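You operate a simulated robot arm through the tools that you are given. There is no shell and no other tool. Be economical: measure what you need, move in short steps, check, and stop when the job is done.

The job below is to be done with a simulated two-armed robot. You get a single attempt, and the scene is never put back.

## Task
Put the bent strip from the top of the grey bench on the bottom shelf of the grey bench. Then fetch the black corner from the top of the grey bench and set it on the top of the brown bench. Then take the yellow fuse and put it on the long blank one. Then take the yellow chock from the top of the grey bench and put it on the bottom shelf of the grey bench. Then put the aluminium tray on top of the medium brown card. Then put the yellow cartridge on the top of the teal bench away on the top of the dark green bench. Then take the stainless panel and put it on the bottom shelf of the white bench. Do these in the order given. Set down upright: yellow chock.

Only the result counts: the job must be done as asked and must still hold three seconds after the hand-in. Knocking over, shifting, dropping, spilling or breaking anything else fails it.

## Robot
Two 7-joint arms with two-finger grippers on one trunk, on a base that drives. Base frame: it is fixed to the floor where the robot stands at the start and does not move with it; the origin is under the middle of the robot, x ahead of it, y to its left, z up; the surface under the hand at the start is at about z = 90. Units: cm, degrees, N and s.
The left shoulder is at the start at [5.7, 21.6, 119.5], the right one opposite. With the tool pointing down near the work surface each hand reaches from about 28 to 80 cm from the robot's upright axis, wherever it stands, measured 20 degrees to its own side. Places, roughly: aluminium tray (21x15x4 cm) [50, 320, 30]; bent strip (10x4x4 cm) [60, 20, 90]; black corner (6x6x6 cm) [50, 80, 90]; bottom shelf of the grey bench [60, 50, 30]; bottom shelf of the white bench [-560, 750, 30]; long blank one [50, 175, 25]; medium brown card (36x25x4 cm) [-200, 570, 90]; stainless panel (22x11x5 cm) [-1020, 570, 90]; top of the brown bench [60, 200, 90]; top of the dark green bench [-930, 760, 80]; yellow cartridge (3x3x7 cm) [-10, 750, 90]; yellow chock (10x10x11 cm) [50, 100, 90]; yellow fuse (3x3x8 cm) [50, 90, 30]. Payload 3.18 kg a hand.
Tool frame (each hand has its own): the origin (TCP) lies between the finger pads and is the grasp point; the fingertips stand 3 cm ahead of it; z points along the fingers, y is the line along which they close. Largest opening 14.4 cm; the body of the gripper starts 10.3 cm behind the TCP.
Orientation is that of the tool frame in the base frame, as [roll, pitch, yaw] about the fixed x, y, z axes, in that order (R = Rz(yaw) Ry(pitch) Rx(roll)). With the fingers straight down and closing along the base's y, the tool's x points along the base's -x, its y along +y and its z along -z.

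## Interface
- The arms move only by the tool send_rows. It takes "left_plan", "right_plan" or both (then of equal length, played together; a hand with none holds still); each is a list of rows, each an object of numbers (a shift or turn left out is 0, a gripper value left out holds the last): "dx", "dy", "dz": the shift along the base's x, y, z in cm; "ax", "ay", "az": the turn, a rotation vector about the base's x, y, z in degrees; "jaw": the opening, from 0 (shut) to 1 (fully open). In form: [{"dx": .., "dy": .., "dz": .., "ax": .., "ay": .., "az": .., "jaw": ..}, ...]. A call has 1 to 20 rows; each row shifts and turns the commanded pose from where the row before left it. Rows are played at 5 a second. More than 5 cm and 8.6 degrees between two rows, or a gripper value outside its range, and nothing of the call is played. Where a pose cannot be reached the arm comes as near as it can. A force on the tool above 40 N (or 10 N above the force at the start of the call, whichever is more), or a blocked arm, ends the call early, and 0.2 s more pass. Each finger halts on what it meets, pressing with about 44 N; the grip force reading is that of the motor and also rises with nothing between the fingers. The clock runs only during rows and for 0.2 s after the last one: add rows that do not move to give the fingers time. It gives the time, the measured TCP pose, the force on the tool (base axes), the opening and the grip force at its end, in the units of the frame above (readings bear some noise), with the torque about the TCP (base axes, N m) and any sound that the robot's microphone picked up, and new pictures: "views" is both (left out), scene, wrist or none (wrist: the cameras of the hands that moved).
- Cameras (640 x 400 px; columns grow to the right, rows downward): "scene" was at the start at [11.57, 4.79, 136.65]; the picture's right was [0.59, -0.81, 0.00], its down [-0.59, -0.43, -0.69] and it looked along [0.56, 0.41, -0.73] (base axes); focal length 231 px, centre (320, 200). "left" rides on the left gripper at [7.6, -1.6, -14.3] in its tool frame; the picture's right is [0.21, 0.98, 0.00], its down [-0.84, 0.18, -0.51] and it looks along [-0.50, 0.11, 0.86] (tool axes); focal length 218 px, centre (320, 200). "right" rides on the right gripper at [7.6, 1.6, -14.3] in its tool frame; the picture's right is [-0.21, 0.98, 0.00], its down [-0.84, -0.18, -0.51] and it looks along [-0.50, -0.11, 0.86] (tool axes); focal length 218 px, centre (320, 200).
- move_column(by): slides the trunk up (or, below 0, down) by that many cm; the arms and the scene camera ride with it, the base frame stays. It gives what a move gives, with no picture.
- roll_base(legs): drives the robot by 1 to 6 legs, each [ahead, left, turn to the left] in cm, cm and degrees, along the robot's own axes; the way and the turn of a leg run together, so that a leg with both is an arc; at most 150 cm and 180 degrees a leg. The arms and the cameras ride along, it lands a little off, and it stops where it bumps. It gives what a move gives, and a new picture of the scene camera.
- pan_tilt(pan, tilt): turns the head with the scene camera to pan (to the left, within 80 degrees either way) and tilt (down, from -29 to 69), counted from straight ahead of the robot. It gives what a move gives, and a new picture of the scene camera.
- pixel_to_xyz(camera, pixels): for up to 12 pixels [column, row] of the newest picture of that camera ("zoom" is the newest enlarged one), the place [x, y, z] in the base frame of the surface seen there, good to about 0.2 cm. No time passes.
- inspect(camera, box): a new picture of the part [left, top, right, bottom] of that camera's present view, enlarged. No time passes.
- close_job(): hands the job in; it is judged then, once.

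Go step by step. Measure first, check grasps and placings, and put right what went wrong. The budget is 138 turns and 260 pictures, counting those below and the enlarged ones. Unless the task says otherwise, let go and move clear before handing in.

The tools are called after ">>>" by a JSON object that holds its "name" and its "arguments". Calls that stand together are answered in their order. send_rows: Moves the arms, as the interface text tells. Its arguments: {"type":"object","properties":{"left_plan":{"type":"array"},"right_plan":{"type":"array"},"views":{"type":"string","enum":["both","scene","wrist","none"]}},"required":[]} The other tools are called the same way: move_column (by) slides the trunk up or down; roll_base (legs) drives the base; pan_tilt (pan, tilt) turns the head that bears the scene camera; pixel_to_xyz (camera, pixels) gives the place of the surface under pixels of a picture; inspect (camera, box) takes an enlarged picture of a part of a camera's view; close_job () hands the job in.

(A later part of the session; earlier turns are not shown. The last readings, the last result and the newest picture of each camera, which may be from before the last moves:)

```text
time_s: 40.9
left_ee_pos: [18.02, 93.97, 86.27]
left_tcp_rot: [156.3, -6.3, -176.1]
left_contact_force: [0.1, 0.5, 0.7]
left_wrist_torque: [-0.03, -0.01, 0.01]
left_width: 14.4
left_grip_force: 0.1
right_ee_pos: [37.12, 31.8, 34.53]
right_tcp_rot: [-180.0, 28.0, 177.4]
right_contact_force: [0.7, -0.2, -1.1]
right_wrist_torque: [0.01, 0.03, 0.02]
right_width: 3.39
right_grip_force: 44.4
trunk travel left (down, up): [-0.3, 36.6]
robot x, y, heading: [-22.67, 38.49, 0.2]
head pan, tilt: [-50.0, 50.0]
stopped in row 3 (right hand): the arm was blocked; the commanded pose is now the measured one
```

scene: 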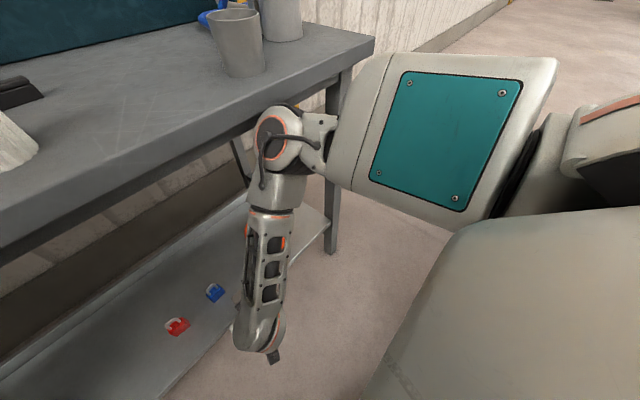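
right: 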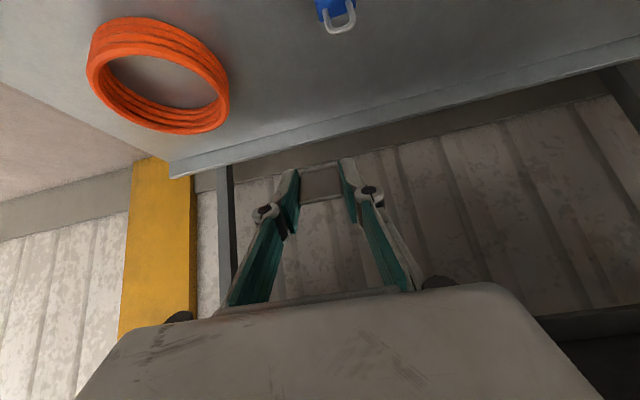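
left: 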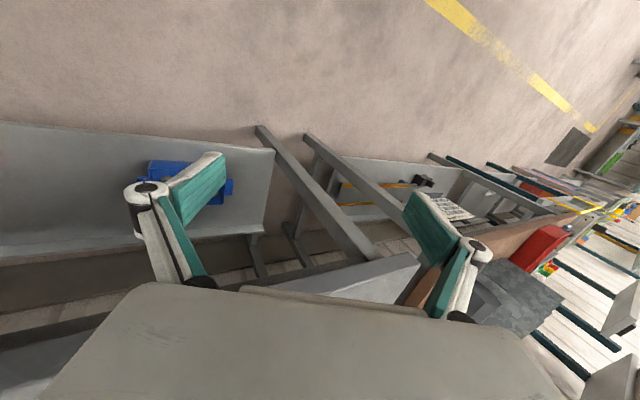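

>>> {"name": "pixel_to_xyz", "arguments": {"camera": "scene", "pixels": [[275, 135], [258, 120], [285, 112], [262, 180], [315, 120], [250, 230], [340, 110], [240, 125], [270, 340], [215, 293], [178, 326], [200, 200]]}}

```text
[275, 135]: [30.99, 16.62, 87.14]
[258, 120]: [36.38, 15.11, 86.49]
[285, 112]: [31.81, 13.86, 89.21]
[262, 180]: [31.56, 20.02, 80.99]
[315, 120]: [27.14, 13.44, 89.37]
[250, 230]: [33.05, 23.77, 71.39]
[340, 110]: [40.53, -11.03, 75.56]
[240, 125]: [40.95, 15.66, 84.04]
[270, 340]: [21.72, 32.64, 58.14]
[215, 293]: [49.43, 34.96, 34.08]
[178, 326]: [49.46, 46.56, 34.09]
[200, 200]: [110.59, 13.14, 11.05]
```

The elbow is against the bench's front edge (x≈36). I'll back the base 5 cm to clear it, then re-level the strip.

>>> {"name": "roll_base", "arguments": {"legs": [[-5, 0, 0]]}}

>>> {"name": "send_rows", "arguments": {"right_plan": [{"ay": -5.5, "dz": 1}, {"ay": -5.5, "dz": 1}, {"ay": -5.5, "dz": 1}, {}], "views": "scene"}}

```text
time_s: 41.8
left_ee_pos: [14.18, 93.87, 85.8]
left_tcp_rot: [156.2, -6.4, -176.0]
left_contact_force: [0.1, -0.2, 0.5]
left_wrist_torque: [0.0, 0.01, 0.0]
left_width: 14.41
left_grip_force: 0.0
right_ee_pos: [33.29, 31.74, 34.38]
right_tcp_rot: [-179.9, 28.0, 177.2]
right_contact_force: [0.7, 0.6, -0.2]
right_wrist_torque: [0.01, 0.03, -0.02]
right_width: 3.43
right_grip_force: 44.9
trunk travel left (down, up): [-0.3, 36.6]
robot x, y, heading: [-27.06, 38.46, -0.2]
head pan, tilt: [-50.0, 50.0]
```

scene: 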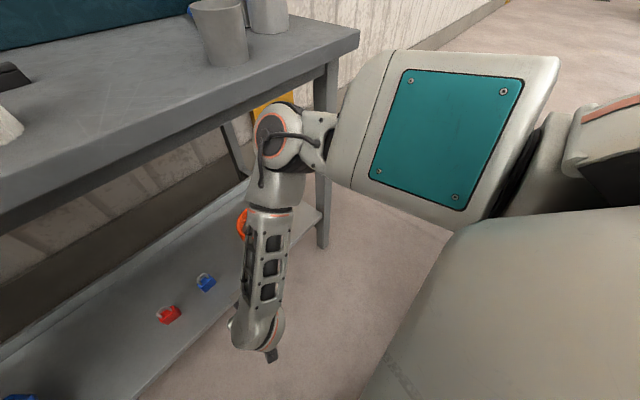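

```text
time_s: 43.0
left_ee_pos: [14.16, 93.94, 85.98]
left_tcp_rot: [156.1, -6.3, -175.9]
left_contact_force: [0.0, 0.1, 0.3]
left_wrist_torque: [0.02, 0.03, -0.03]
left_width: 14.41
left_grip_force: 0.1
right_ee_pos: [38.51, 30.88, 40.0]
right_tcp_rot: [-176.8, 43.0, 172.5]
right_contact_force: [0.4, -0.4, -1.5]
right_wrist_torque: [0.01, 0.01, -0.03]
right_width: 3.37
right_grip_force: 44.1
right hand out of reach, approached as far as the arm can: row 1, 2, 3
trunk travel left (down, up): [-0.3, 36.6]
robot x, y, heading: [-27.12, 38.04, 0.0]
head pan, tilt: [-50.0, 50.0]
stopped in row 4 (right hand): the arm was blocked; the commanded pose is now the measured one
```

scene: 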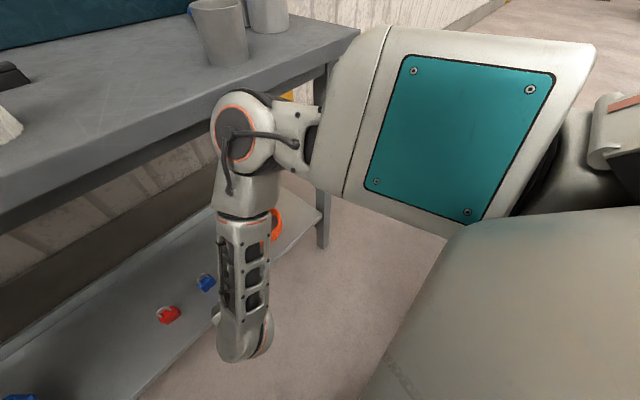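

Tilt is back to 43°, with the elbow close to the edge again. I'll back up the remaining bit and extend forward, which should bring the wrist under and pull the elbow down.

>>> {"name": "roll_base", "arguments": {"legs": [[-2, 0, 0]]}}

>>> {"name": "send_rows", "arguments": {"right_plan": [{"dx": 4, "dy": -1}, {"dx": 4, "dy": -1}, {"dx": 3, "dy": -1}, {}], "views": "scene"}}

```text
time_s: 43.9
left_ee_pos: [12.39, 94.04, 86.0]
left_tcp_rot: [156.1, -6.4, -175.8]
left_contact_force: [-0.1, -0.4, -0.6]
left_wrist_torque: [0.02, -0.02, 0.02]
left_width: 14.4
left_grip_force: 0.0
right_ee_pos: [36.87, 30.59, 40.03]
right_tcp_rot: [-176.9, 42.9, 172.2]
right_contact_force: [0.7, -0.4, -1.0]
right_wrist_torque: [0.03, 0.02, 0.02]
right_width: 3.39
right_grip_force: 43.6
trunk travel left (down, up): [-0.3, 36.6]
robot x, y, heading: [-29.04, 38.44, 0.0]
head pan, tilt: [-50.0, 50.0]
stopped in leg 1: the robot was blocked; the commanded pose is now the measured one
```

scene: 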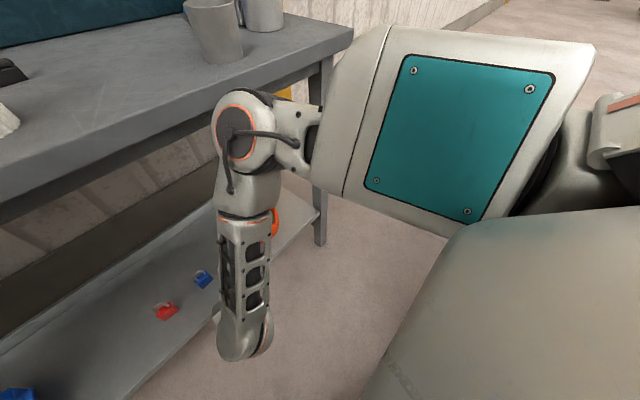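

```text
time_s: 44.9
left_ee_pos: [12.35, 93.98, 86.0]
left_tcp_rot: [156.1, -6.3, -175.8]
left_contact_force: [0.4, -0.3, 0.6]
left_wrist_torque: [-0.01, 0.01, 0.0]
left_width: 14.42
left_grip_force: 0.0
right_ee_pos: [47.92, 27.79, 39.85]
right_tcp_rot: [-176.8, 43.0, 172.4]
right_contact_force: [-1.0, 0.1, 0.1]
right_wrist_torque: [0.02, 0.04, -0.01]
right_width: 3.39
right_grip_force: 44.1
trunk travel left (down, up): [-0.3, 36.6]
robot x, y, heading: [-28.9, 38.04, 0.2]
head pan, tilt: [-50.0, 50.0]
```

scene: 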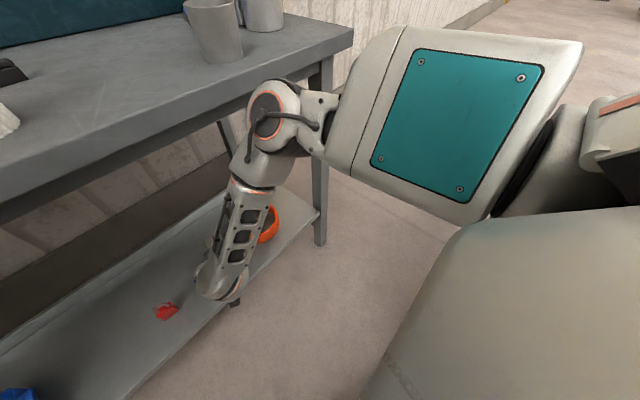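

That works: with more distance the arm reaches without complaint. Next is y≈24.5, then lowering toward the shelf.

>>> {"name": "send_rows", "arguments": {"right_plan": [{"dy": -3.3, "az": 4, "ay": -2, "dx": 0.5}, {"dz": -3}, {"dz": -2.6}, {}], "views": "both"}}

```text
time_s: 45.9
left_ee_pos: [12.36, 93.88, 85.9]
left_tcp_rot: [156.1, -6.4, -175.8]
left_contact_force: [-1.2, 0.7, -1.0]
left_wrist_torque: [0.01, 0.0, -0.01]
left_width: 14.4
left_grip_force: 0.1
right_ee_pos: [51.43, 26.92, 35.37]
right_tcp_rot: [-176.8, 44.5, 176.1]
right_contact_force: [0.1, 0.9, -1.1]
right_wrist_torque: [0.02, 0.0, -0.03]
right_width: 3.37
right_grip_force: 43.5
right hand out of reach, approached as far as the arm can: row 1, 2, 3
trunk travel left (down, up): [-0.3, 36.6]
robot x, y, heading: [-29.02, 38.03, 0.1]
head pan, tilt: [-50.0, 50.0]
```

scene: 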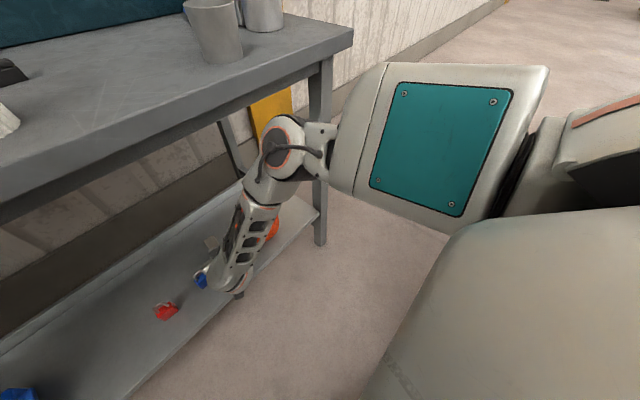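
right: 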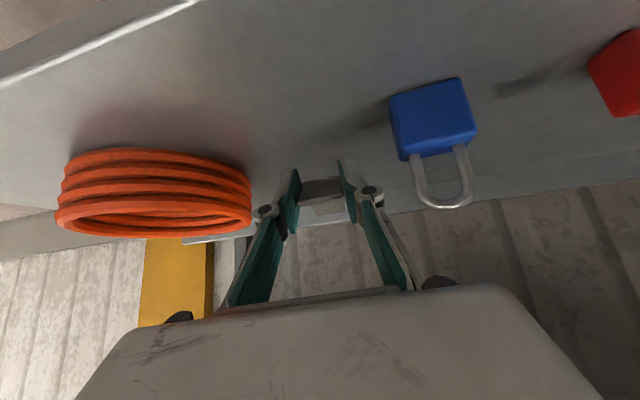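

It's between the ring and the blue padlock with room on both sides. I'll lower the remaining 2 cm or so.

>>> {"name": "send_rows", "arguments": {"right_plan": [{"dx": 0.5, "dz": -1}, {"dx": 0.5, "dz": -0.8}, {}], "views": "wrist"}}

```text
time_s: 46.7
left_ee_pos: [12.45, 94.0, 85.97]
left_tcp_rot: [156.1, -6.3, -175.8]
left_contact_force: [-0.1, -0.4, 1.1]
left_wrist_torque: [0.0, 0.0, 0.01]
left_width: 14.43
left_grip_force: 0.0
right_ee_pos: [52.28, 26.92, 33.65]
right_tcp_rot: [-177.0, 44.9, 176.1]
right_contact_force: [-0.7, -0.9, 0.0]
right_wrist_torque: [-0.04, 0.01, 0.02]
right_width: 3.41
right_grip_force: 43.7
trunk travel left (down, up): [-0.3, 36.6]
robot x, y, heading: [-29.13, 38.47, 0.3]
head pan, tilt: [-50.0, 50.0]
```

right: 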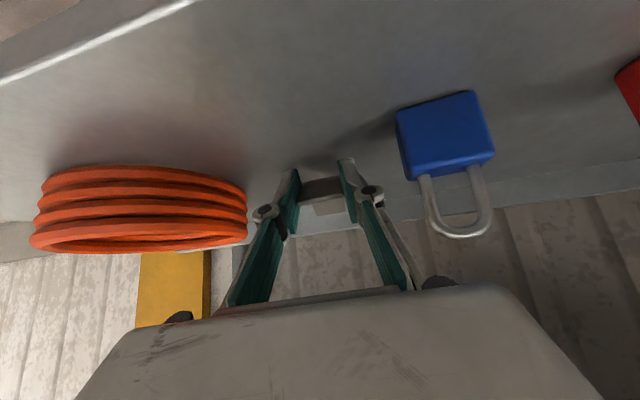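

>>> {"name": "send_rows", "arguments": {"right_plan": [{"dz": -0.5}, {}, {"jaw": 0.42}, {}, {"dx": -3, "dz": 3}, {"dx": -3, "dz": 3}, {"dx": -3, "dz": 2}, {"dx": -4}, {}], "views": "both"}}

```text
time_s: 48.7
left_ee_pos: [12.39, 93.94, 85.95]
left_tcp_rot: [156.1, -6.4, -175.8]
left_contact_force: [0.0, 0.4, -0.1]
left_wrist_torque: [-0.01, 0.01, 0.01]
left_width: 14.39
left_grip_force: 0.0
right_ee_pos: [42.29, 30.78, 43.26]
right_tcp_rot: [-176.6, 44.4, 176.1]
right_contact_force: [0.6, 0.2, -0.5]
right_wrist_torque: [-0.03, -0.04, 0.0]
right_width: 6.06
right_grip_force: 0.0
right hand out of reach, approached as far as the arm can: row 5, 6, 7, 8
trunk travel left (down, up): [-0.3, 36.6]
robot x, y, heading: [-28.96, 38.14, 0.2]
head pan, tilt: [-50.0, 50.0]
```

scene: 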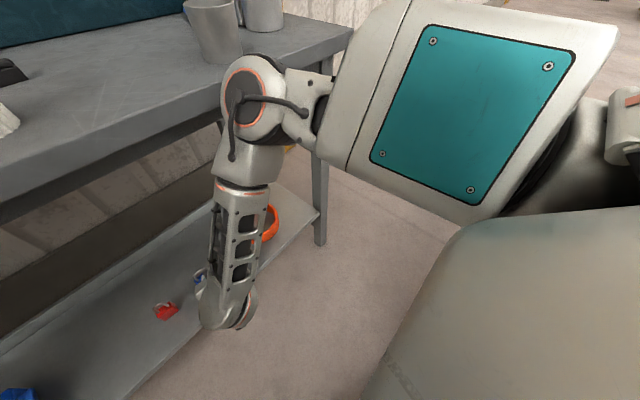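
right: 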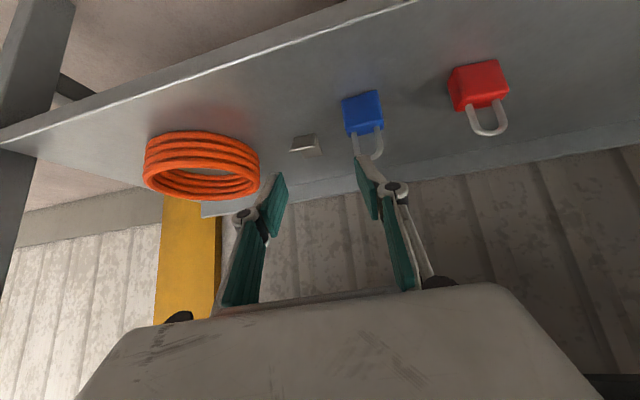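

The strip rests flat on the shelf and the padlock and ring haven't moved. I'll raise the trunk partway, retract the right hand from under the top, and straighten both hands.

>>> {"name": "move_column", "arguments": {"by": 14}}

>>> {"name": "send_rows", "arguments": {"right_plan": [{"dx": -4, "ay": 3}, {"dx": -4, "ay": 3}, {"dx": -4, "ay": 3}, {"dx": -3, "ay": 3}, {}], "left_plan": [{"ax": -6}, {"ax": -6}, {"ax": -6}, {"ax": -6, "ay": -5}, {}], "views": "none"}}

```text
time_s: 50.4
left_ee_pos: [12.57, 93.92, 99.85]
left_tcp_rot: [156.2, -6.5, -175.8]
left_contact_force: [-0.3, 0.0, 0.4]
left_wrist_torque: [-0.01, 0.07, 0.02]
left_width: 14.41
left_grip_force: 0.1
right_ee_pos: [42.54, 30.68, 56.86]
right_tcp_rot: [-177.1, 44.8, 176.1]
right_contact_force: [0.4, -0.3, -0.6]
right_wrist_torque: [-0.01, -0.03, -0.01]
right_width: 6.0
right_grip_force: 0.0
trunk travel left (down, up): [-14.3, 22.6]
robot x, y, heading: [-29.01, 38.21, 0.1]
head pan, tilt: [-50.0, 50.0]
```

```text
time_s: 51.6
left_ee_pos: [12.01, 94.38, 99.93]
left_tcp_rot: [179.2, -3.5, -177.6]
left_contact_force: [-0.7, 0.4, -0.1]
left_wrist_torque: [-0.02, 0.02, 0.03]
left_width: 14.41
left_grip_force: 0.0
right_ee_pos: [27.57, 30.69, 57.24]
right_tcp_rot: [-176.0, 33.0, 176.7]
right_contact_force: [0.0, -0.1, 0.8]
right_wrist_torque: [0.01, 0.02, 0.03]
right_width: 6.04
right_grip_force: 0.0
trunk travel left (down, up): [-14.3, 22.6]
robot x, y, heading: [-29.05, 38.6, -0.1]
head pan, tilt: [-50.0, 50.0]
```

Both hands are clear. I'll raise the trunk fully and lift the right hand over bench height.

>>> {"name": "move_column", "arguments": {"by": 14}}

>>> {"name": "send_rows", "arguments": {"right_plan": [{"dz": 5, "ay": 4}, {"dz": 5, "ay": 4}, {"dz": 5, "ay": 4}, {"dz": 5, "ay": 4}, {"dz": 5, "ay": 4}, {"dz": 5, "ay": 4}, {"dz": 5, "ay": 4}, {"dz": 5, "ay": 4}, {"dz": 3, "jaw": 1}, {}], "left_plan": [{"ay": -1.7}, {"ay": -1.7, "az": -2}, {}, {}, {}, {}, {}, {}, {}, {}], "views": "none"}}

>>> {"name": "pan_tilt", "arguments": {"pan": 60, "tilt": 35}}

```text
time_s: 53.3
left_ee_pos: [12.47, 93.94, 113.88]
left_tcp_rot: [-179.6, -2.6, -178.7]
left_contact_force: [0.0, 0.0, 0.1]
left_wrist_torque: [-0.03, 0.04, 0.01]
left_width: 14.39
left_grip_force: 0.1
right_ee_pos: [27.42, 30.76, 71.18]
right_tcp_rot: [-176.1, 33.0, 176.8]
right_contact_force: [0.6, 0.3, -0.2]
right_wrist_torque: [-0.01, 0.02, -0.02]
right_width: 6.05
right_grip_force: 0.1
trunk travel left (down, up): [-28.3, 8.6]
robot x, y, heading: [-28.85, 38.68, 0.0]
head pan, tilt: [-50.0, 50.0]
```

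```text
time_s: 55.5
left_ee_pos: [12.5, 94.03, 113.83]
left_tcp_rot: [-179.5, 0.8, 179.5]
left_contact_force: [0.0, 0.0, 0.3]
left_wrist_torque: [-0.01, 0.01, 0.01]
left_width: 14.39
left_grip_force: 0.1
right_ee_pos: [27.47, 30.72, 114.02]
right_tcp_rot: [-174.4, 0.9, 177.3]
right_contact_force: [0.3, 0.0, 0.1]
right_wrist_torque: [0.03, 0.01, -0.03]
right_width: 14.39
right_grip_force: 0.0
trunk travel left (down, up): [-28.3, 8.6]
robot x, y, heading: [-28.85, 38.29, 0.3]
head pan, tilt: [-50.0, 50.0]
```

```text
time_s: 57.4
left_ee_pos: [12.45, 94.02, 113.99]
left_tcp_rot: [-179.5, 0.8, 179.5]
left_contact_force: [1.5, 0.0, 0.1]
left_wrist_torque: [-0.02, -0.01, 0.01]
left_width: 14.44
left_grip_force: 0.0
right_ee_pos: [27.36, 30.71, 114.12]
right_tcp_rot: [-174.4, 1.1, 177.3]
right_contact_force: [0.6, 0.3, 0.4]
right_wrist_torque: [0.03, 0.03, 0.0]
right_width: 14.39
right_grip_force: 0.0
trunk travel left (down, up): [-28.3, 8.6]
robot x, y, heading: [-29.18, 38.04, -0.1]
head pan, tilt: [60.0, 35.0]
```

scene: 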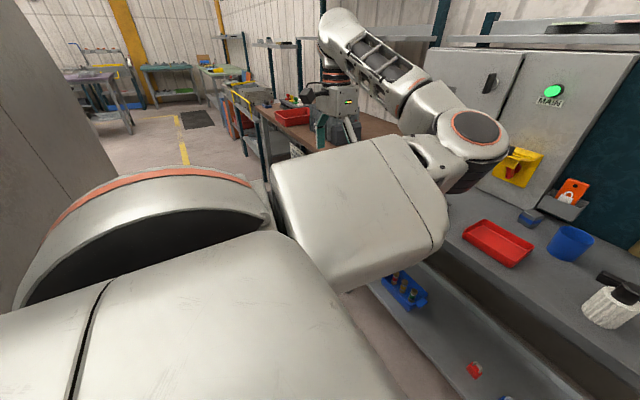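

I'll drive 4 cm forward off the cabinet, then 66 cm left toward the black corner.

>>> {"name": "roll_base", "arguments": {"legs": [[4, 0, 0], [0, 66, 0]]}}

>>> {"name": "pan_tilt", "arguments": {"pan": 5, "tilt": 45}}

```text
time_s: 64.1
left_ee_pos: [15.97, 159.94, 113.85]
left_tcp_rot: [-179.5, 0.9, 179.8]
left_contact_force: [-0.2, -0.4, 0.0]
left_wrist_torque: [-0.02, 0.01, 0.01]
left_width: 14.4
left_grip_force: 0.1
right_ee_pos: [31.25, 96.76, 114.1]
right_tcp_rot: [-174.5, 1.1, 177.4]
right_contact_force: [-0.1, -0.1, 0.2]
right_wrist_torque: [-0.03, -0.01, 0.01]
right_width: 14.37
right_grip_force: 0.0
trunk travel left (down, up): [-28.3, 8.6]
robot x, y, heading: [-25.18, 103.92, 0.4]
head pan, tilt: [60.0, 35.0]
```

scene: 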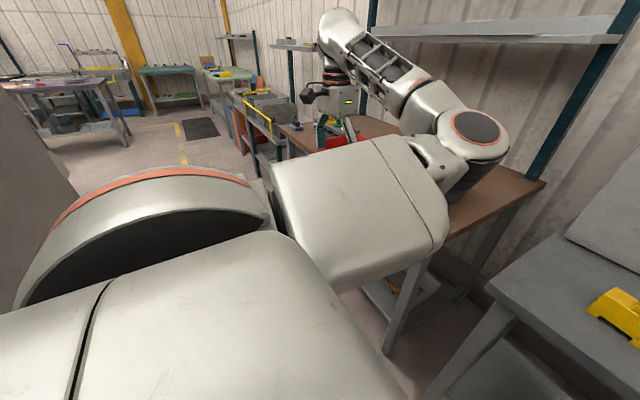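

```text
time_s: 65.3
left_ee_pos: [15.86, 159.83, 113.95]
left_tcp_rot: [-179.6, 0.9, 179.8]
left_contact_force: [0.0, 0.1, -0.2]
left_wrist_torque: [-0.01, 0.0, 0.02]
left_width: 14.42
left_grip_force: 0.0
right_ee_pos: [31.21, 96.68, 114.15]
right_tcp_rot: [-174.4, 1.1, 177.5]
right_contact_force: [-0.6, 0.5, 0.0]
right_wrist_torque: [-0.01, -0.02, 0.0]
right_width: 14.39
right_grip_force: 0.1
trunk travel left (down, up): [-28.3, 8.6]
robot x, y, heading: [-25.02, 104.08, 0.2]
head pan, tilt: [5.0, 45.0]
```

scene: 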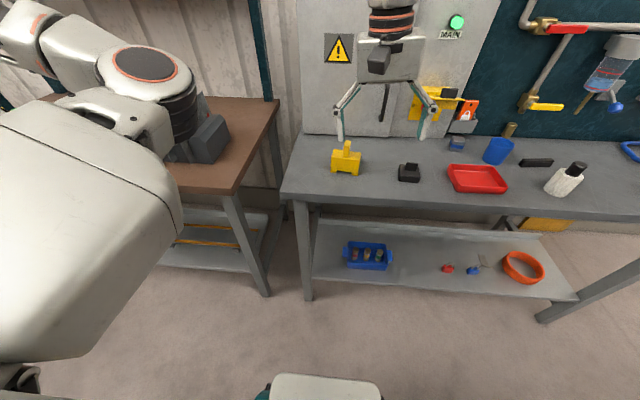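

The view is good: chock at (346,158), black corner at (408,172), and fuses in the blue bin at (367,255). I'll enlarge these and measure.

>>> {"name": "inspect", "arguments": {"camera": "scene", "box": [310, 130, 440, 210]}}

>>> {"name": "inspect", "arguments": {"camera": "scene", "box": [330, 230, 402, 275]}}

>>> {"name": "pixel_to_xyz", "arguments": {"camera": "scene", "pixels": [[398, 180], [418, 181], [420, 170], [402, 168], [408, 165], [331, 171], [358, 174], [360, 155], [334, 152], [346, 144], [352, 155], [408, 175]]}}

>>> {"name": "pixel_to_xyz", "arguments": {"camera": "zoom", "pixels": [[250, 200], [330, 200], [430, 210], [240, 180], [320, 180], [410, 190], [100, 120], [540, 130], [540, 300], [130, 260], [100, 200], [50, 300]]}}

```text
4.92 times, centred on (375, 170) of scene
```

zoom: 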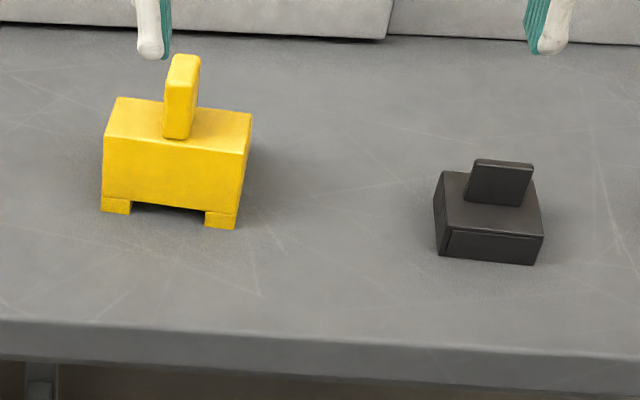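

```text
8.89 times, centred on (366, 252) of scene
```

zoom: 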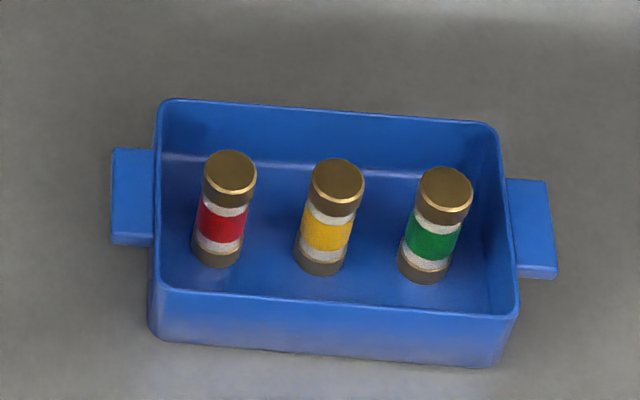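

```text
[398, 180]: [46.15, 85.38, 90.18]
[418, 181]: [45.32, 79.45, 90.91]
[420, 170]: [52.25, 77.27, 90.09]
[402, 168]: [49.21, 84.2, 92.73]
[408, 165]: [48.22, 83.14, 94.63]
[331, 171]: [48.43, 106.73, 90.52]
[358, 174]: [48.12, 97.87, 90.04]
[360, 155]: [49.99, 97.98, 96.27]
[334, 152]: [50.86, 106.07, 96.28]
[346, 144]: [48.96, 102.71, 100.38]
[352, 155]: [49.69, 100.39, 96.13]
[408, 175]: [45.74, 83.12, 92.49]
```

```text
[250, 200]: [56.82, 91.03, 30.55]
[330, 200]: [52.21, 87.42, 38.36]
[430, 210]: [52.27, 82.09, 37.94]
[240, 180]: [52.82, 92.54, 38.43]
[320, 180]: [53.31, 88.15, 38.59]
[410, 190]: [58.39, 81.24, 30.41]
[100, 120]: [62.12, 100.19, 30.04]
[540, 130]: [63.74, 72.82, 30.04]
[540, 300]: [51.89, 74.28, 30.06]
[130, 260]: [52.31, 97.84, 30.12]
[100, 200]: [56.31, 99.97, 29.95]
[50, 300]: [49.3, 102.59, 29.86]
```

The corner's base is about 6×6 cm around (48.7, 82), rotated about −8°, with the fin up to z≈96. The bin holds three upright fuses; the yellow one is in the middle at (53, 88). Next, the right hand goes over the corner.

>>> {"name": "send_rows", "arguments": {"right_plan": [{"dx": 3.5, "dy": -3, "ax": 2.8, "az": -2.7}, {"dx": 3.5, "dy": -3, "ax": 2.8, "az": -2.7}, {"dx": 3.5, "dy": -3}, {"dx": 3.5, "dy": -3}, {"dx": 3.4, "dy": -2.7}, {"dz": -4}, {"dz": -4}, {}]}}

>>> {"name": "inspect", "arguments": {"camera": "right", "box": [220, 60, 420, 200]}}

```text
time_s: 67.1
left_ee_pos: [15.76, 159.9, 114.0]
left_tcp_rot: [-179.5, 0.9, 179.7]
left_contact_force: [0.3, -0.3, -0.4]
left_wrist_torque: [-0.04, 0.0, 0.05]
left_width: 14.41
left_grip_force: 0.0
right_ee_pos: [41.69, 87.72, 106.14]
right_tcp_rot: [-179.9, 0.6, 171.9]
right_contact_force: [0.6, -0.2, -0.2]
right_wrist_torque: [0.0, -0.03, 0.01]
right_width: 14.4
right_grip_force: 0.0
right hand out of reach, approached as far as the arm can: row 4, 5
trunk travel left (down, up): [-28.3, 8.6]
robot x, y, heading: [-25.46, 104.02, 0.3]
head pan, tilt: [5.0, 45.0]
```

scene: 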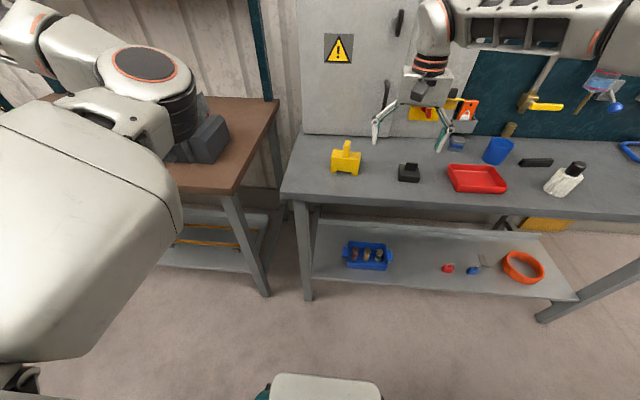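
right: 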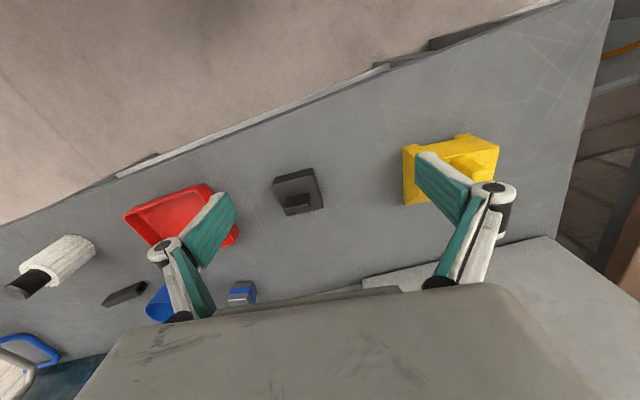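

```text
2.86 times, centred on (320, 130) of right
```

zoom: 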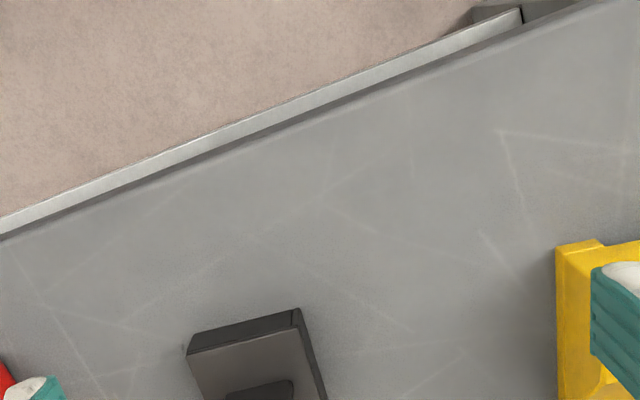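

That's near the reach limit, so I'll drive 8 cm forward and re-measure the corner.

>>> {"name": "roll_base", "arguments": {"legs": [[8, 0, 0]]}}

>>> {"name": "send_rows", "arguments": {"right_plan": [{"dy": -3}, {"dy": -2.7, "dx": -1}, {"dz": -1}], "views": "wrist"}}

>>> {"name": "inspect", "arguments": {"camera": "right", "box": [240, 100, 420, 220]}}

```text
time_s: 68.2
left_ee_pos: [23.9, 159.9, 113.88]
left_tcp_rot: [-179.5, 0.8, 179.7]
left_contact_force: [-0.1, 0.8, 0.6]
left_wrist_torque: [-0.01, 0.04, -0.01]
left_width: 14.41
left_grip_force: 0.0
right_ee_pos: [49.71, 87.89, 106.11]
right_tcp_rot: [179.9, 0.6, 172.0]
right_contact_force: [0.7, 0.1, -0.7]
right_wrist_torque: [0.01, -0.02, 0.01]
right_width: 14.36
right_grip_force: 0.1
trunk travel left (down, up): [-28.3, 8.6]
robot x, y, heading: [-17.48, 103.94, 0.4]
head pan, tilt: [5.0, 45.0]
```

scene: 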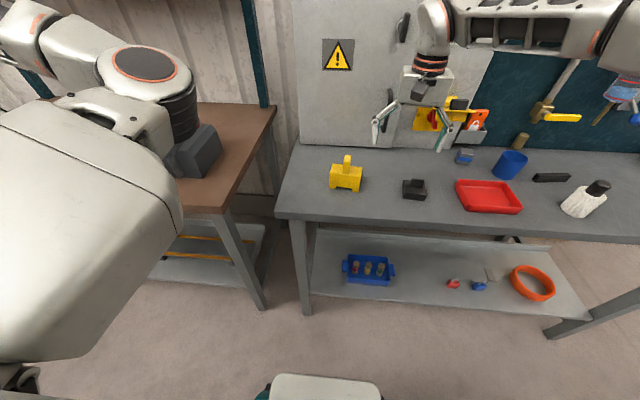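

```text
time_s: 69.0
left_ee_pos: [23.81, 160.03, 113.81]
left_tcp_rot: [-179.6, 0.8, 179.7]
left_contact_force: [-0.2, 1.0, 1.0]
left_wrist_torque: [-0.02, 0.0, 0.0]
left_width: 14.41
left_grip_force: 0.0
right_ee_pos: [48.73, 82.28, 105.15]
right_tcp_rot: [-179.9, 0.6, 172.1]
right_contact_force: [-0.3, 0.5, 0.1]
right_wrist_torque: [0.0, 0.01, 0.01]
right_width: 14.4
right_grip_force: 0.2
trunk travel left (down, up): [-28.3, 8.6]
robot x, y, heading: [-17.61, 104.11, 0.3]
head pan, tilt: [5.0, 45.0]
```

right: 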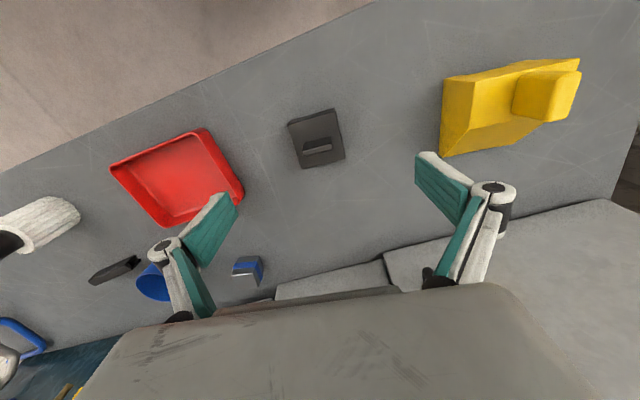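

```text
3.33 times, centred on (330, 160) of right
```

zoom: 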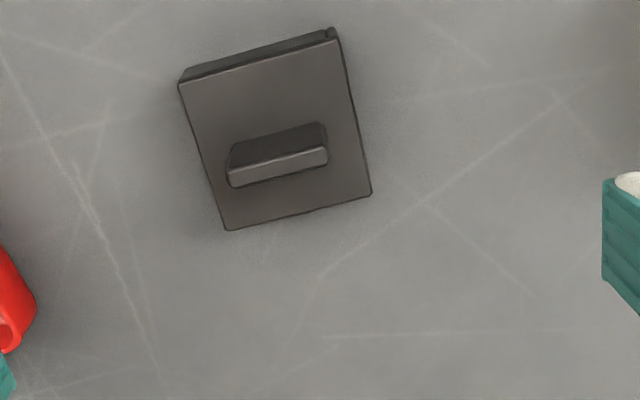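

>>> {"name": "pixel_to_xyz", "arguments": {"camera": "zoom", "pixels": [[190, 85], [330, 48], [362, 188], [230, 222], [280, 165], [275, 145], [235, 178], [322, 155]]}}

```text
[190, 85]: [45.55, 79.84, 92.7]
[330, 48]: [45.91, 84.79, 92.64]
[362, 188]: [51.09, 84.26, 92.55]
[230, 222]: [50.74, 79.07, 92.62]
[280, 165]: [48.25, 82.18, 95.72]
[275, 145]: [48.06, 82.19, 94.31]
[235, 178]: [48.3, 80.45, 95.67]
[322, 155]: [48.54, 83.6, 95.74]
```

The base top is centred at (48.4, 82.0) with yaw about −4°. I'll lower with the jaw at 0.6 and grip the base.

>>> {"name": "send_rows", "arguments": {"right_plan": [{"dx": -0.3, "dy": -0.3, "az": 3.7, "jaw": 0.62}, {"dz": -4}, {"dz": -4}, {"dz": -3.7}, {}, {"jaw": 0.3}, {"jaw": 0.2}, {}, {}], "views": "wrist"}}

```text
time_s: 71.0
left_ee_pos: [23.69, 159.84, 113.95]
left_tcp_rot: [-179.5, 0.9, 179.7]
left_contact_force: [1.2, -0.2, -0.1]
left_wrist_torque: [-0.02, -0.01, 0.0]
left_width: 14.4
left_grip_force: 0.1
right_ee_pos: [48.3, 81.76, 93.65]
right_tcp_rot: [179.9, 0.6, 175.7]
right_contact_force: [-0.2, -0.3, 1.1]
right_wrist_torque: [0.07, -0.01, -0.01]
right_width: 5.79
right_grip_force: 44.5
trunk travel left (down, up): [-28.3, 8.6]
robot x, y, heading: [-17.27, 104.09, 0.3]
head pan, tilt: [5.0, 45.0]
```

right: 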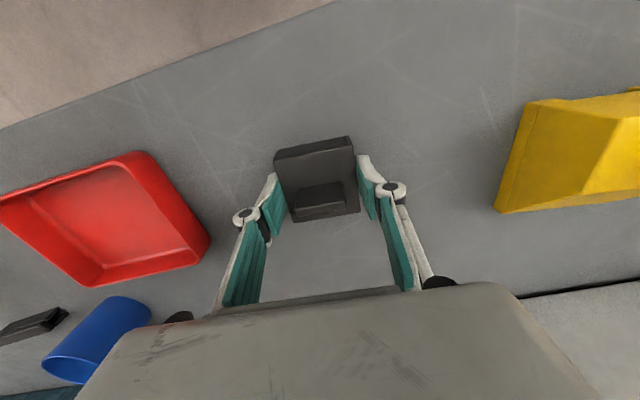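

The corner is gripped at 5.8 cm. I'll lift, retract and drive left in stages toward the brown bench.

>>> {"name": "send_rows", "arguments": {"right_plan": [{"dz": 4}, {"dz": 5}, {"dz": 5}, {"dz": 5}, {"dx": -4}, {"dx": -4}, {"dx": -4}, {}], "views": "wrist"}}

>>> {"name": "roll_base", "arguments": {"legs": [[-6, 0, 0], [0, 50, 0]]}}

```text
time_s: 72.8
left_ee_pos: [23.75, 160.0, 113.84]
left_tcp_rot: [-179.5, 0.7, 179.7]
left_contact_force: [0.5, 0.4, 0.0]
left_wrist_torque: [-0.03, 0.02, 0.0]
left_width: 14.4
left_grip_force: 0.1
right_ee_pos: [36.4, 81.78, 110.47]
right_tcp_rot: [180.0, 0.4, 175.9]
right_contact_force: [0.3, 0.1, 0.0]
right_wrist_torque: [0.01, -0.01, 0.03]
right_width: 5.8
right_grip_force: 44.3
right hand out of reach, approached as far as the arm can: row 4
trunk travel left (down, up): [-28.3, 8.6]
robot x, y, heading: [-17.63, 104.24, 0.6]
head pan, tilt: [5.0, 45.0]
```

right: 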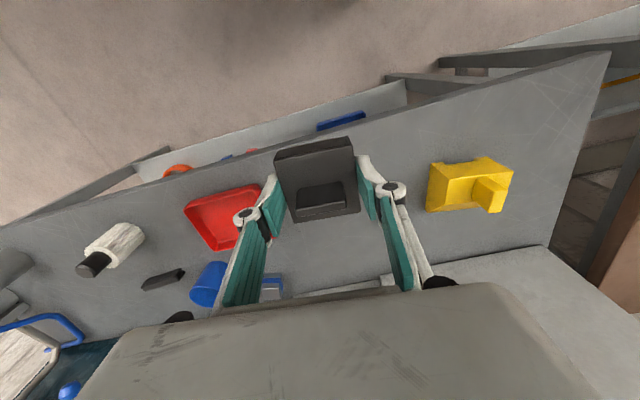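

```text
time_s: 78.2
left_ee_pos: [17.38, 209.71, 114.04]
left_tcp_rot: [-179.5, 0.9, 179.8]
left_contact_force: [-0.2, -0.2, 0.4]
left_wrist_torque: [0.0, -0.03, 0.0]
left_width: 14.39
left_grip_force: 0.0
right_ee_pos: [30.13, 131.59, 110.54]
right_tcp_rot: [-180.0, 0.5, 175.7]
right_contact_force: [-0.3, -0.1, -1.2]
right_wrist_torque: [0.02, 0.05, -0.05]
right_width: 5.79
right_grip_force: 43.7
trunk travel left (down, up): [-28.3, 8.6]
robot x, y, heading: [-23.99, 153.89, 0.5]
head pan, tilt: [5.0, 45.0]
```

scene: 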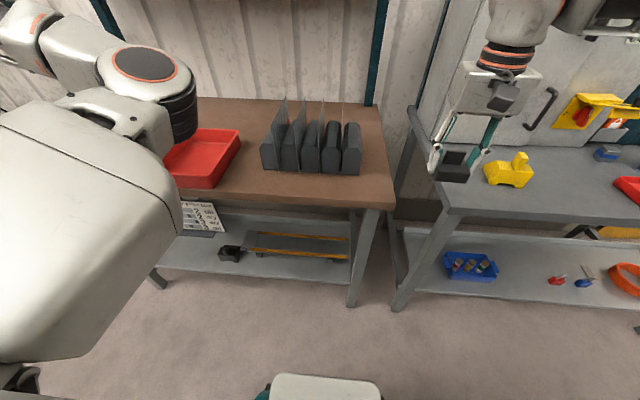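

Beneath the brown bench I see long plates with yellow edges at (300,245) and a card at (200,215). I'll enlarge and measure both levels.

>>> {"name": "inspect", "arguments": {"camera": "scene", "box": [160, 190, 380, 290]}}

>>> {"name": "pixel_to_xyz", "arguments": {"camera": "scene", "pixels": [[345, 185], [370, 150], [385, 190], [245, 185], [250, 130], [230, 195], [360, 190], [365, 120], [265, 160], [355, 165], [200, 165], [395, 205]]}}

>>> {"name": "pixel_to_xyz", "arguments": {"camera": "scene", "pixels": [[300, 237], [300, 245], [300, 255], [245, 245], [348, 252], [230, 254], [270, 262], [330, 270], [200, 260], [190, 225], [210, 215], [270, 241]]}}

```text
2.91 times, centred on (270, 240) of scene
```

zoom: 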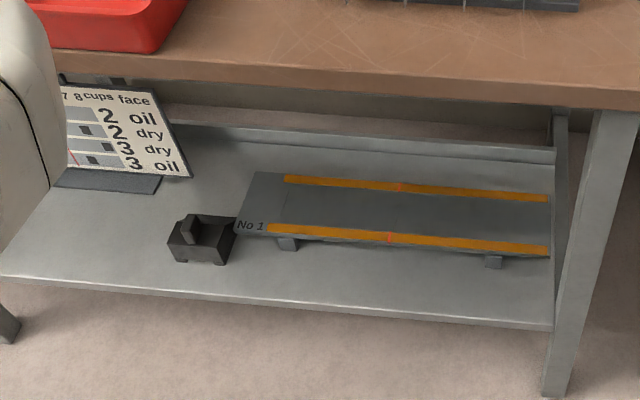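

```text
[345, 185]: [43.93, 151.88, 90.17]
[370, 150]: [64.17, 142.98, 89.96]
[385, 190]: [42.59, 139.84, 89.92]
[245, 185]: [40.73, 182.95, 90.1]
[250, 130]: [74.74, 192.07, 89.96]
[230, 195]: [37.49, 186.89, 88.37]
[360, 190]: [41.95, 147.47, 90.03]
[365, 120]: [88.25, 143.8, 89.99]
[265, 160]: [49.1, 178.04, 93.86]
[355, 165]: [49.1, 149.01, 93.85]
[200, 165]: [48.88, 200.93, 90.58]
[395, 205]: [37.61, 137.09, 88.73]
```

```text
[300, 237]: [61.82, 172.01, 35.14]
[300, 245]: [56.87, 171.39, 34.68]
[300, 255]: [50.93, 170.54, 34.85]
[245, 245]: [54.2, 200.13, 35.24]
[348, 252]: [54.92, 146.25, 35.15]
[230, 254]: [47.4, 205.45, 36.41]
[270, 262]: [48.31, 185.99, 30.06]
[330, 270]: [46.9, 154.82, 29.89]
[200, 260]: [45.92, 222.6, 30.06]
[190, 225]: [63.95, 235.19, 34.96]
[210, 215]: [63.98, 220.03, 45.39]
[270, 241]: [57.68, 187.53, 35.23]
```

The brown top has clear space in front of the slotted holder: bench front x≈37.5, holder front x≈49. I'll set the corner at about (44.5, 144.5).

>>> {"name": "roll_base", "arguments": {"legs": [[6, 12, 0]]}}

>>> {"name": "send_rows", "arguments": {"right_plan": [{"dx": 4}, {"dx": 4.2}, {"dz": -4}, {"dz": -4}, {}], "views": "both"}}

```text
time_s: 79.9
left_ee_pos: [23.16, 221.72, 113.83]
left_tcp_rot: [-179.6, 0.9, 179.8]
left_contact_force: [0.5, -0.2, 0.5]
left_wrist_torque: [-0.05, 0.04, 0.0]
left_width: 14.38
left_grip_force: 0.0
right_ee_pos: [35.78, 143.73, 110.55]
right_tcp_rot: [179.9, 0.5, 175.7]
right_contact_force: [0.0, -0.5, -0.3]
right_wrist_torque: [-0.02, -0.02, -0.01]
right_width: 5.78
right_grip_force: 44.2
trunk travel left (down, up): [-28.3, 8.6]
robot x, y, heading: [-17.92, 165.93, 0.5]
head pan, tilt: [5.0, 45.0]
```

scene: 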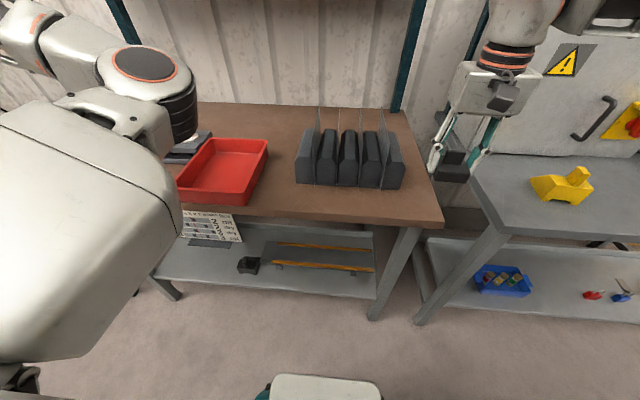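

```text
time_s: 81.1
left_ee_pos: [23.17, 221.68, 114.01]
left_tcp_rot: [-179.6, 0.8, 179.8]
left_contact_force: [-0.4, 0.5, -0.2]
left_wrist_torque: [0.03, -0.02, 0.02]
left_width: 14.39
left_grip_force: 0.1
right_ee_pos: [43.96, 143.59, 102.66]
right_tcp_rot: [180.0, 0.7, 175.8]
right_contact_force: [0.1, 0.5, 0.0]
right_wrist_torque: [-0.02, 0.0, 0.02]
right_width: 5.82
right_grip_force: 43.3
trunk travel left (down, up): [-28.3, 8.6]
robot x, y, heading: [-17.54, 165.84, 0.4]
head pan, tilt: [5.0, 45.0]
```

scene: 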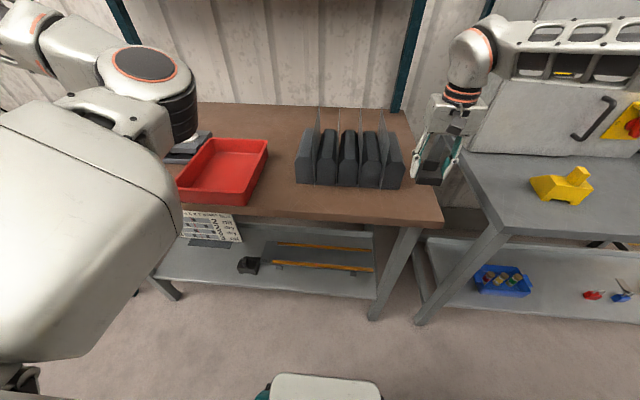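
right: 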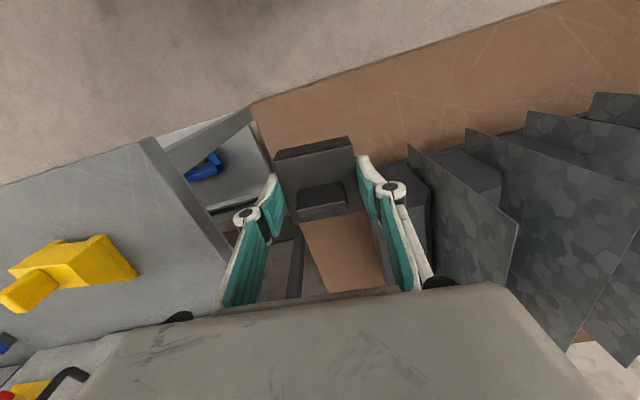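

>>> {"name": "pixel_to_xyz", "arguments": {"camera": "right", "pixels": [[258, 110], [290, 230], [303, 240], [330, 235], [375, 260], [300, 100], [400, 100], [410, 190], [430, 230], [415, 150]]}}

>>> {"name": "pixel_to_xyz", "arguments": {"camera": "scene", "pixels": [[444, 222], [436, 205], [400, 187], [388, 190], [420, 150], [300, 184], [280, 190], [290, 200], [270, 175], [260, 195]]}}

```text
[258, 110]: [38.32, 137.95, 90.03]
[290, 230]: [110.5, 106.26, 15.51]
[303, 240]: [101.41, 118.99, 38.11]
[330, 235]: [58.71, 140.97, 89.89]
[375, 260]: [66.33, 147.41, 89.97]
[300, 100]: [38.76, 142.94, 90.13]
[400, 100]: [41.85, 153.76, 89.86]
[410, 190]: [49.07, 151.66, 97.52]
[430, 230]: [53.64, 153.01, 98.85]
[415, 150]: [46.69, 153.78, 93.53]
```

```text
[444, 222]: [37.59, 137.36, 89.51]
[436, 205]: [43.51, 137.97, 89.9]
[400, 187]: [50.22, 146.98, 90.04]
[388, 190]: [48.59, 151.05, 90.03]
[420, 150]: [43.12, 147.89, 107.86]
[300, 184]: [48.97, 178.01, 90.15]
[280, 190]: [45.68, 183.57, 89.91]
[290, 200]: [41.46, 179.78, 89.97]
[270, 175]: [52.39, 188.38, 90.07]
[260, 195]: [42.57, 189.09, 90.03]
```

The bench's right edge is at y≈137.5 and the holder starts at x≥48.6, so (44, 143.6) is fine. I'll lower and release.

>>> {"name": "send_rows", "arguments": {"right_plan": [{"dz": -4}, {"dz": -4}, {"dz": -0.8}, {}, {"jaw": 0.5}, {}, {"dz": 3}, {"dz": 5}, {"dz": 5}, {"dz": 5}, {"dx": -3, "jaw": 1}, {}], "views": "both"}}

```text
time_s: 83.7
left_ee_pos: [23.22, 221.78, 113.86]
left_tcp_rot: [-179.5, 0.8, 179.8]
left_contact_force: [0.6, -0.3, -0.1]
left_wrist_torque: [-0.03, 0.01, -0.01]
left_width: 14.42
left_grip_force: 0.1
right_ee_pos: [40.98, 143.66, 111.72]
right_tcp_rot: [180.0, 0.5, 175.8]
right_contact_force: [-0.1, -0.1, 0.7]
right_wrist_torque: [-0.01, 0.02, 0.01]
right_width: 14.4
right_grip_force: 0.0
trunk travel left (down, up): [-28.3, 8.6]
robot x, y, heading: [-18.13, 165.61, 0.4]
head pan, tilt: [5.0, 45.0]
```

scene: 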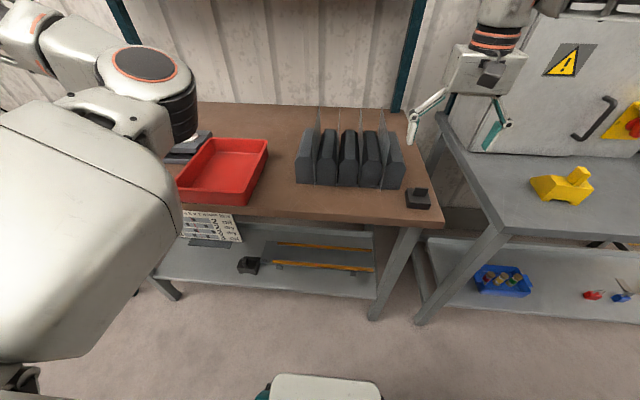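
right: 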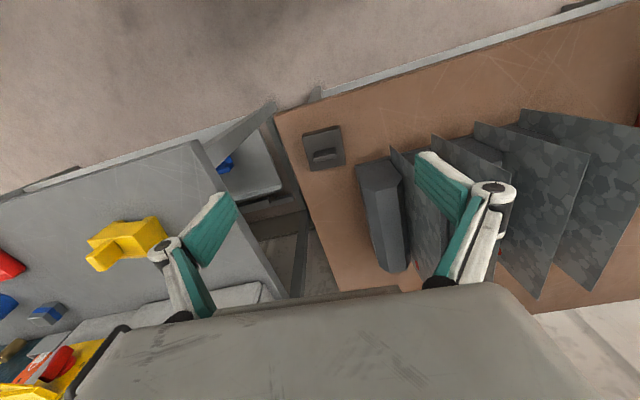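

The corner stands on the brown bench. I'll read the sign and study the shelf plates to settle what "long blank one" means.

>>> {"name": "inspect", "arguments": {"camera": "scene", "box": [175, 205, 255, 255]}}

>>> {"name": "inspect", "arguments": {"camera": "scene", "box": [230, 225, 400, 300]}}

```text
8.00 times, centred on (215, 230) of scene
```

zoom: 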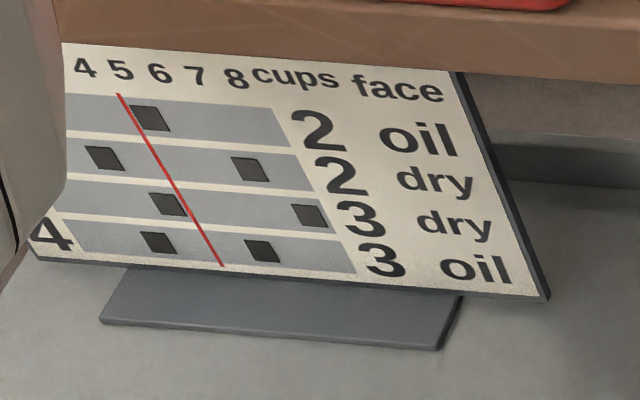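

```text
3.76 times, centred on (315, 262) of scene
```

zoom: 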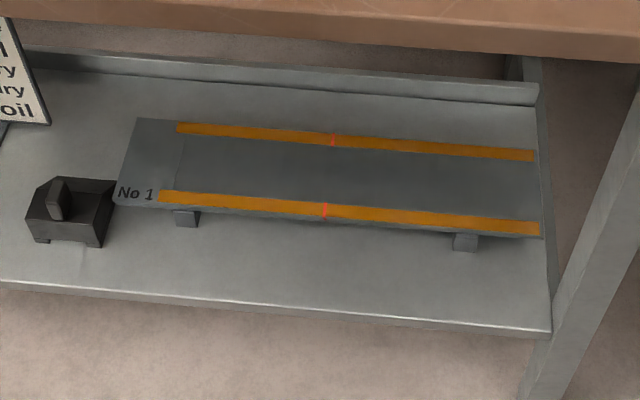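

The sign lists numbered sheet-metal blanks, so "long blank one" must be the long plate marked "No 1", top z≈35, y 146–203. Next is the yellow fuse: drive back to the grey bench, tilt the right hand forward and lower the trunk.

>>> {"name": "roll_base", "arguments": {"legs": [[-8, 0, 0], [0, -68, 0]]}}

>>> {"name": "send_rows", "arguments": {"right_plan": [{"ay": -6.5, "dx": -1}, {"ay": -6.5, "dx": -1}, {"ay": -6.5, "dx": -1}, {"ay": -6.5, "dx": -1}, {"ay": -6.5, "az": 4}, {"ay": -6.5}, {"ay": -6}, {}], "views": "none"}}

```text
time_s: 90.8
left_ee_pos: [15.66, 154.06, 113.87]
left_tcp_rot: [-179.5, 0.9, 179.9]
left_contact_force: [-0.6, -0.5, 0.6]
left_wrist_torque: [0.03, 0.0, 0.0]
left_width: 14.41
left_grip_force: 0.0
right_ee_pos: [33.58, 76.1, 111.77]
right_tcp_rot: [-179.9, 0.5, 175.9]
right_contact_force: [-1.3, -0.2, 1.1]
right_wrist_torque: [-0.01, -0.03, -0.01]
right_width: 14.4
right_grip_force: 0.0
trunk travel left (down, up): [-28.3, 8.6]
robot x, y, heading: [-25.58, 98.31, 0.2]
head pan, tilt: [5.0, 45.0]
```

scene: 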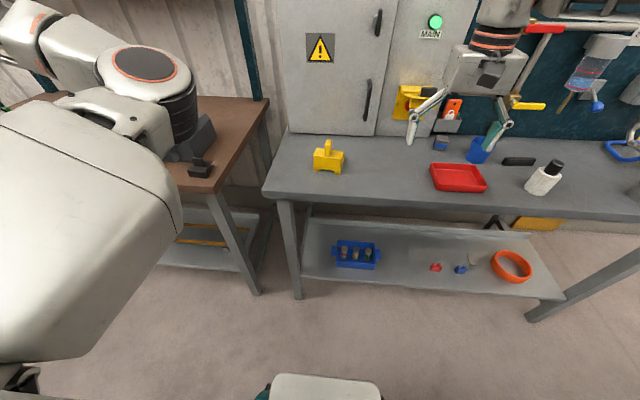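

```text
time_s: 92.5
left_ee_pos: [15.55, 154.24, 113.92]
left_tcp_rot: [-179.5, 1.0, 179.8]
left_contact_force: [-0.2, 0.6, -0.2]
left_wrist_torque: [0.0, 0.03, 0.01]
left_width: 14.39
left_grip_force: 0.2
right_ee_pos: [29.5, 76.11, 111.77]
right_tcp_rot: [177.2, 45.5, 179.0]
right_contact_force: [-0.2, -1.0, 0.0]
right_wrist_torque: [0.03, -0.01, -0.03]
right_width: 14.41
right_grip_force: 0.1
trunk travel left (down, up): [-28.3, 8.6]
robot x, y, heading: [-25.75, 98.12, 0.7]
head pan, tilt: [5.0, 45.0]
```

>>> {"name": "move_column", "arguments": {"by": -14}}

>>> {"name": "move_column", "arguments": {"by": -13.8}}

```text
time_s: 94.2
left_ee_pos: [14.91, 154.74, 99.76]
left_tcp_rot: [178.9, -1.1, -179.2]
left_contact_force: [-0.3, -1.0, -0.4]
left_wrist_torque: [-0.01, -0.07, -0.01]
left_width: 14.41
left_grip_force: 0.0
right_ee_pos: [29.83, 76.02, 96.74]
right_tcp_rot: [177.4, 43.9, 179.1]
right_contact_force: [0.5, 0.3, 0.6]
right_wrist_torque: [-0.01, -0.01, -0.03]
right_width: 14.4
right_grip_force: 0.2
trunk travel left (down, up): [-14.3, 22.6]
robot x, y, heading: [-25.6, 98.0, 0.4]
head pan, tilt: [5.0, 45.0]
```

```text
time_s: 95.0
left_ee_pos: [14.26, 154.93, 89.45]
left_tcp_rot: [178.5, -12.2, -179.0]
left_contact_force: [0.0, -0.4, 0.3]
left_wrist_torque: [-0.01, -0.02, 0.0]
left_width: 14.38
left_grip_force: 0.2
right_ee_pos: [31.02, 76.15, 82.58]
right_tcp_rot: [177.8, 32.4, 179.2]
right_contact_force: [0.0, 0.2, 0.3]
right_wrist_torque: [-0.01, -0.01, 0.0]
right_width: 14.37
right_grip_force: 0.2
trunk travel left (down, up): [-9.0, 27.9]
robot x, y, heading: [-25.58, 98.32, 0.2]
head pan, tilt: [5.0, 45.0]
stopped: the arm was blocked; the commanded pose is now the measured one
```

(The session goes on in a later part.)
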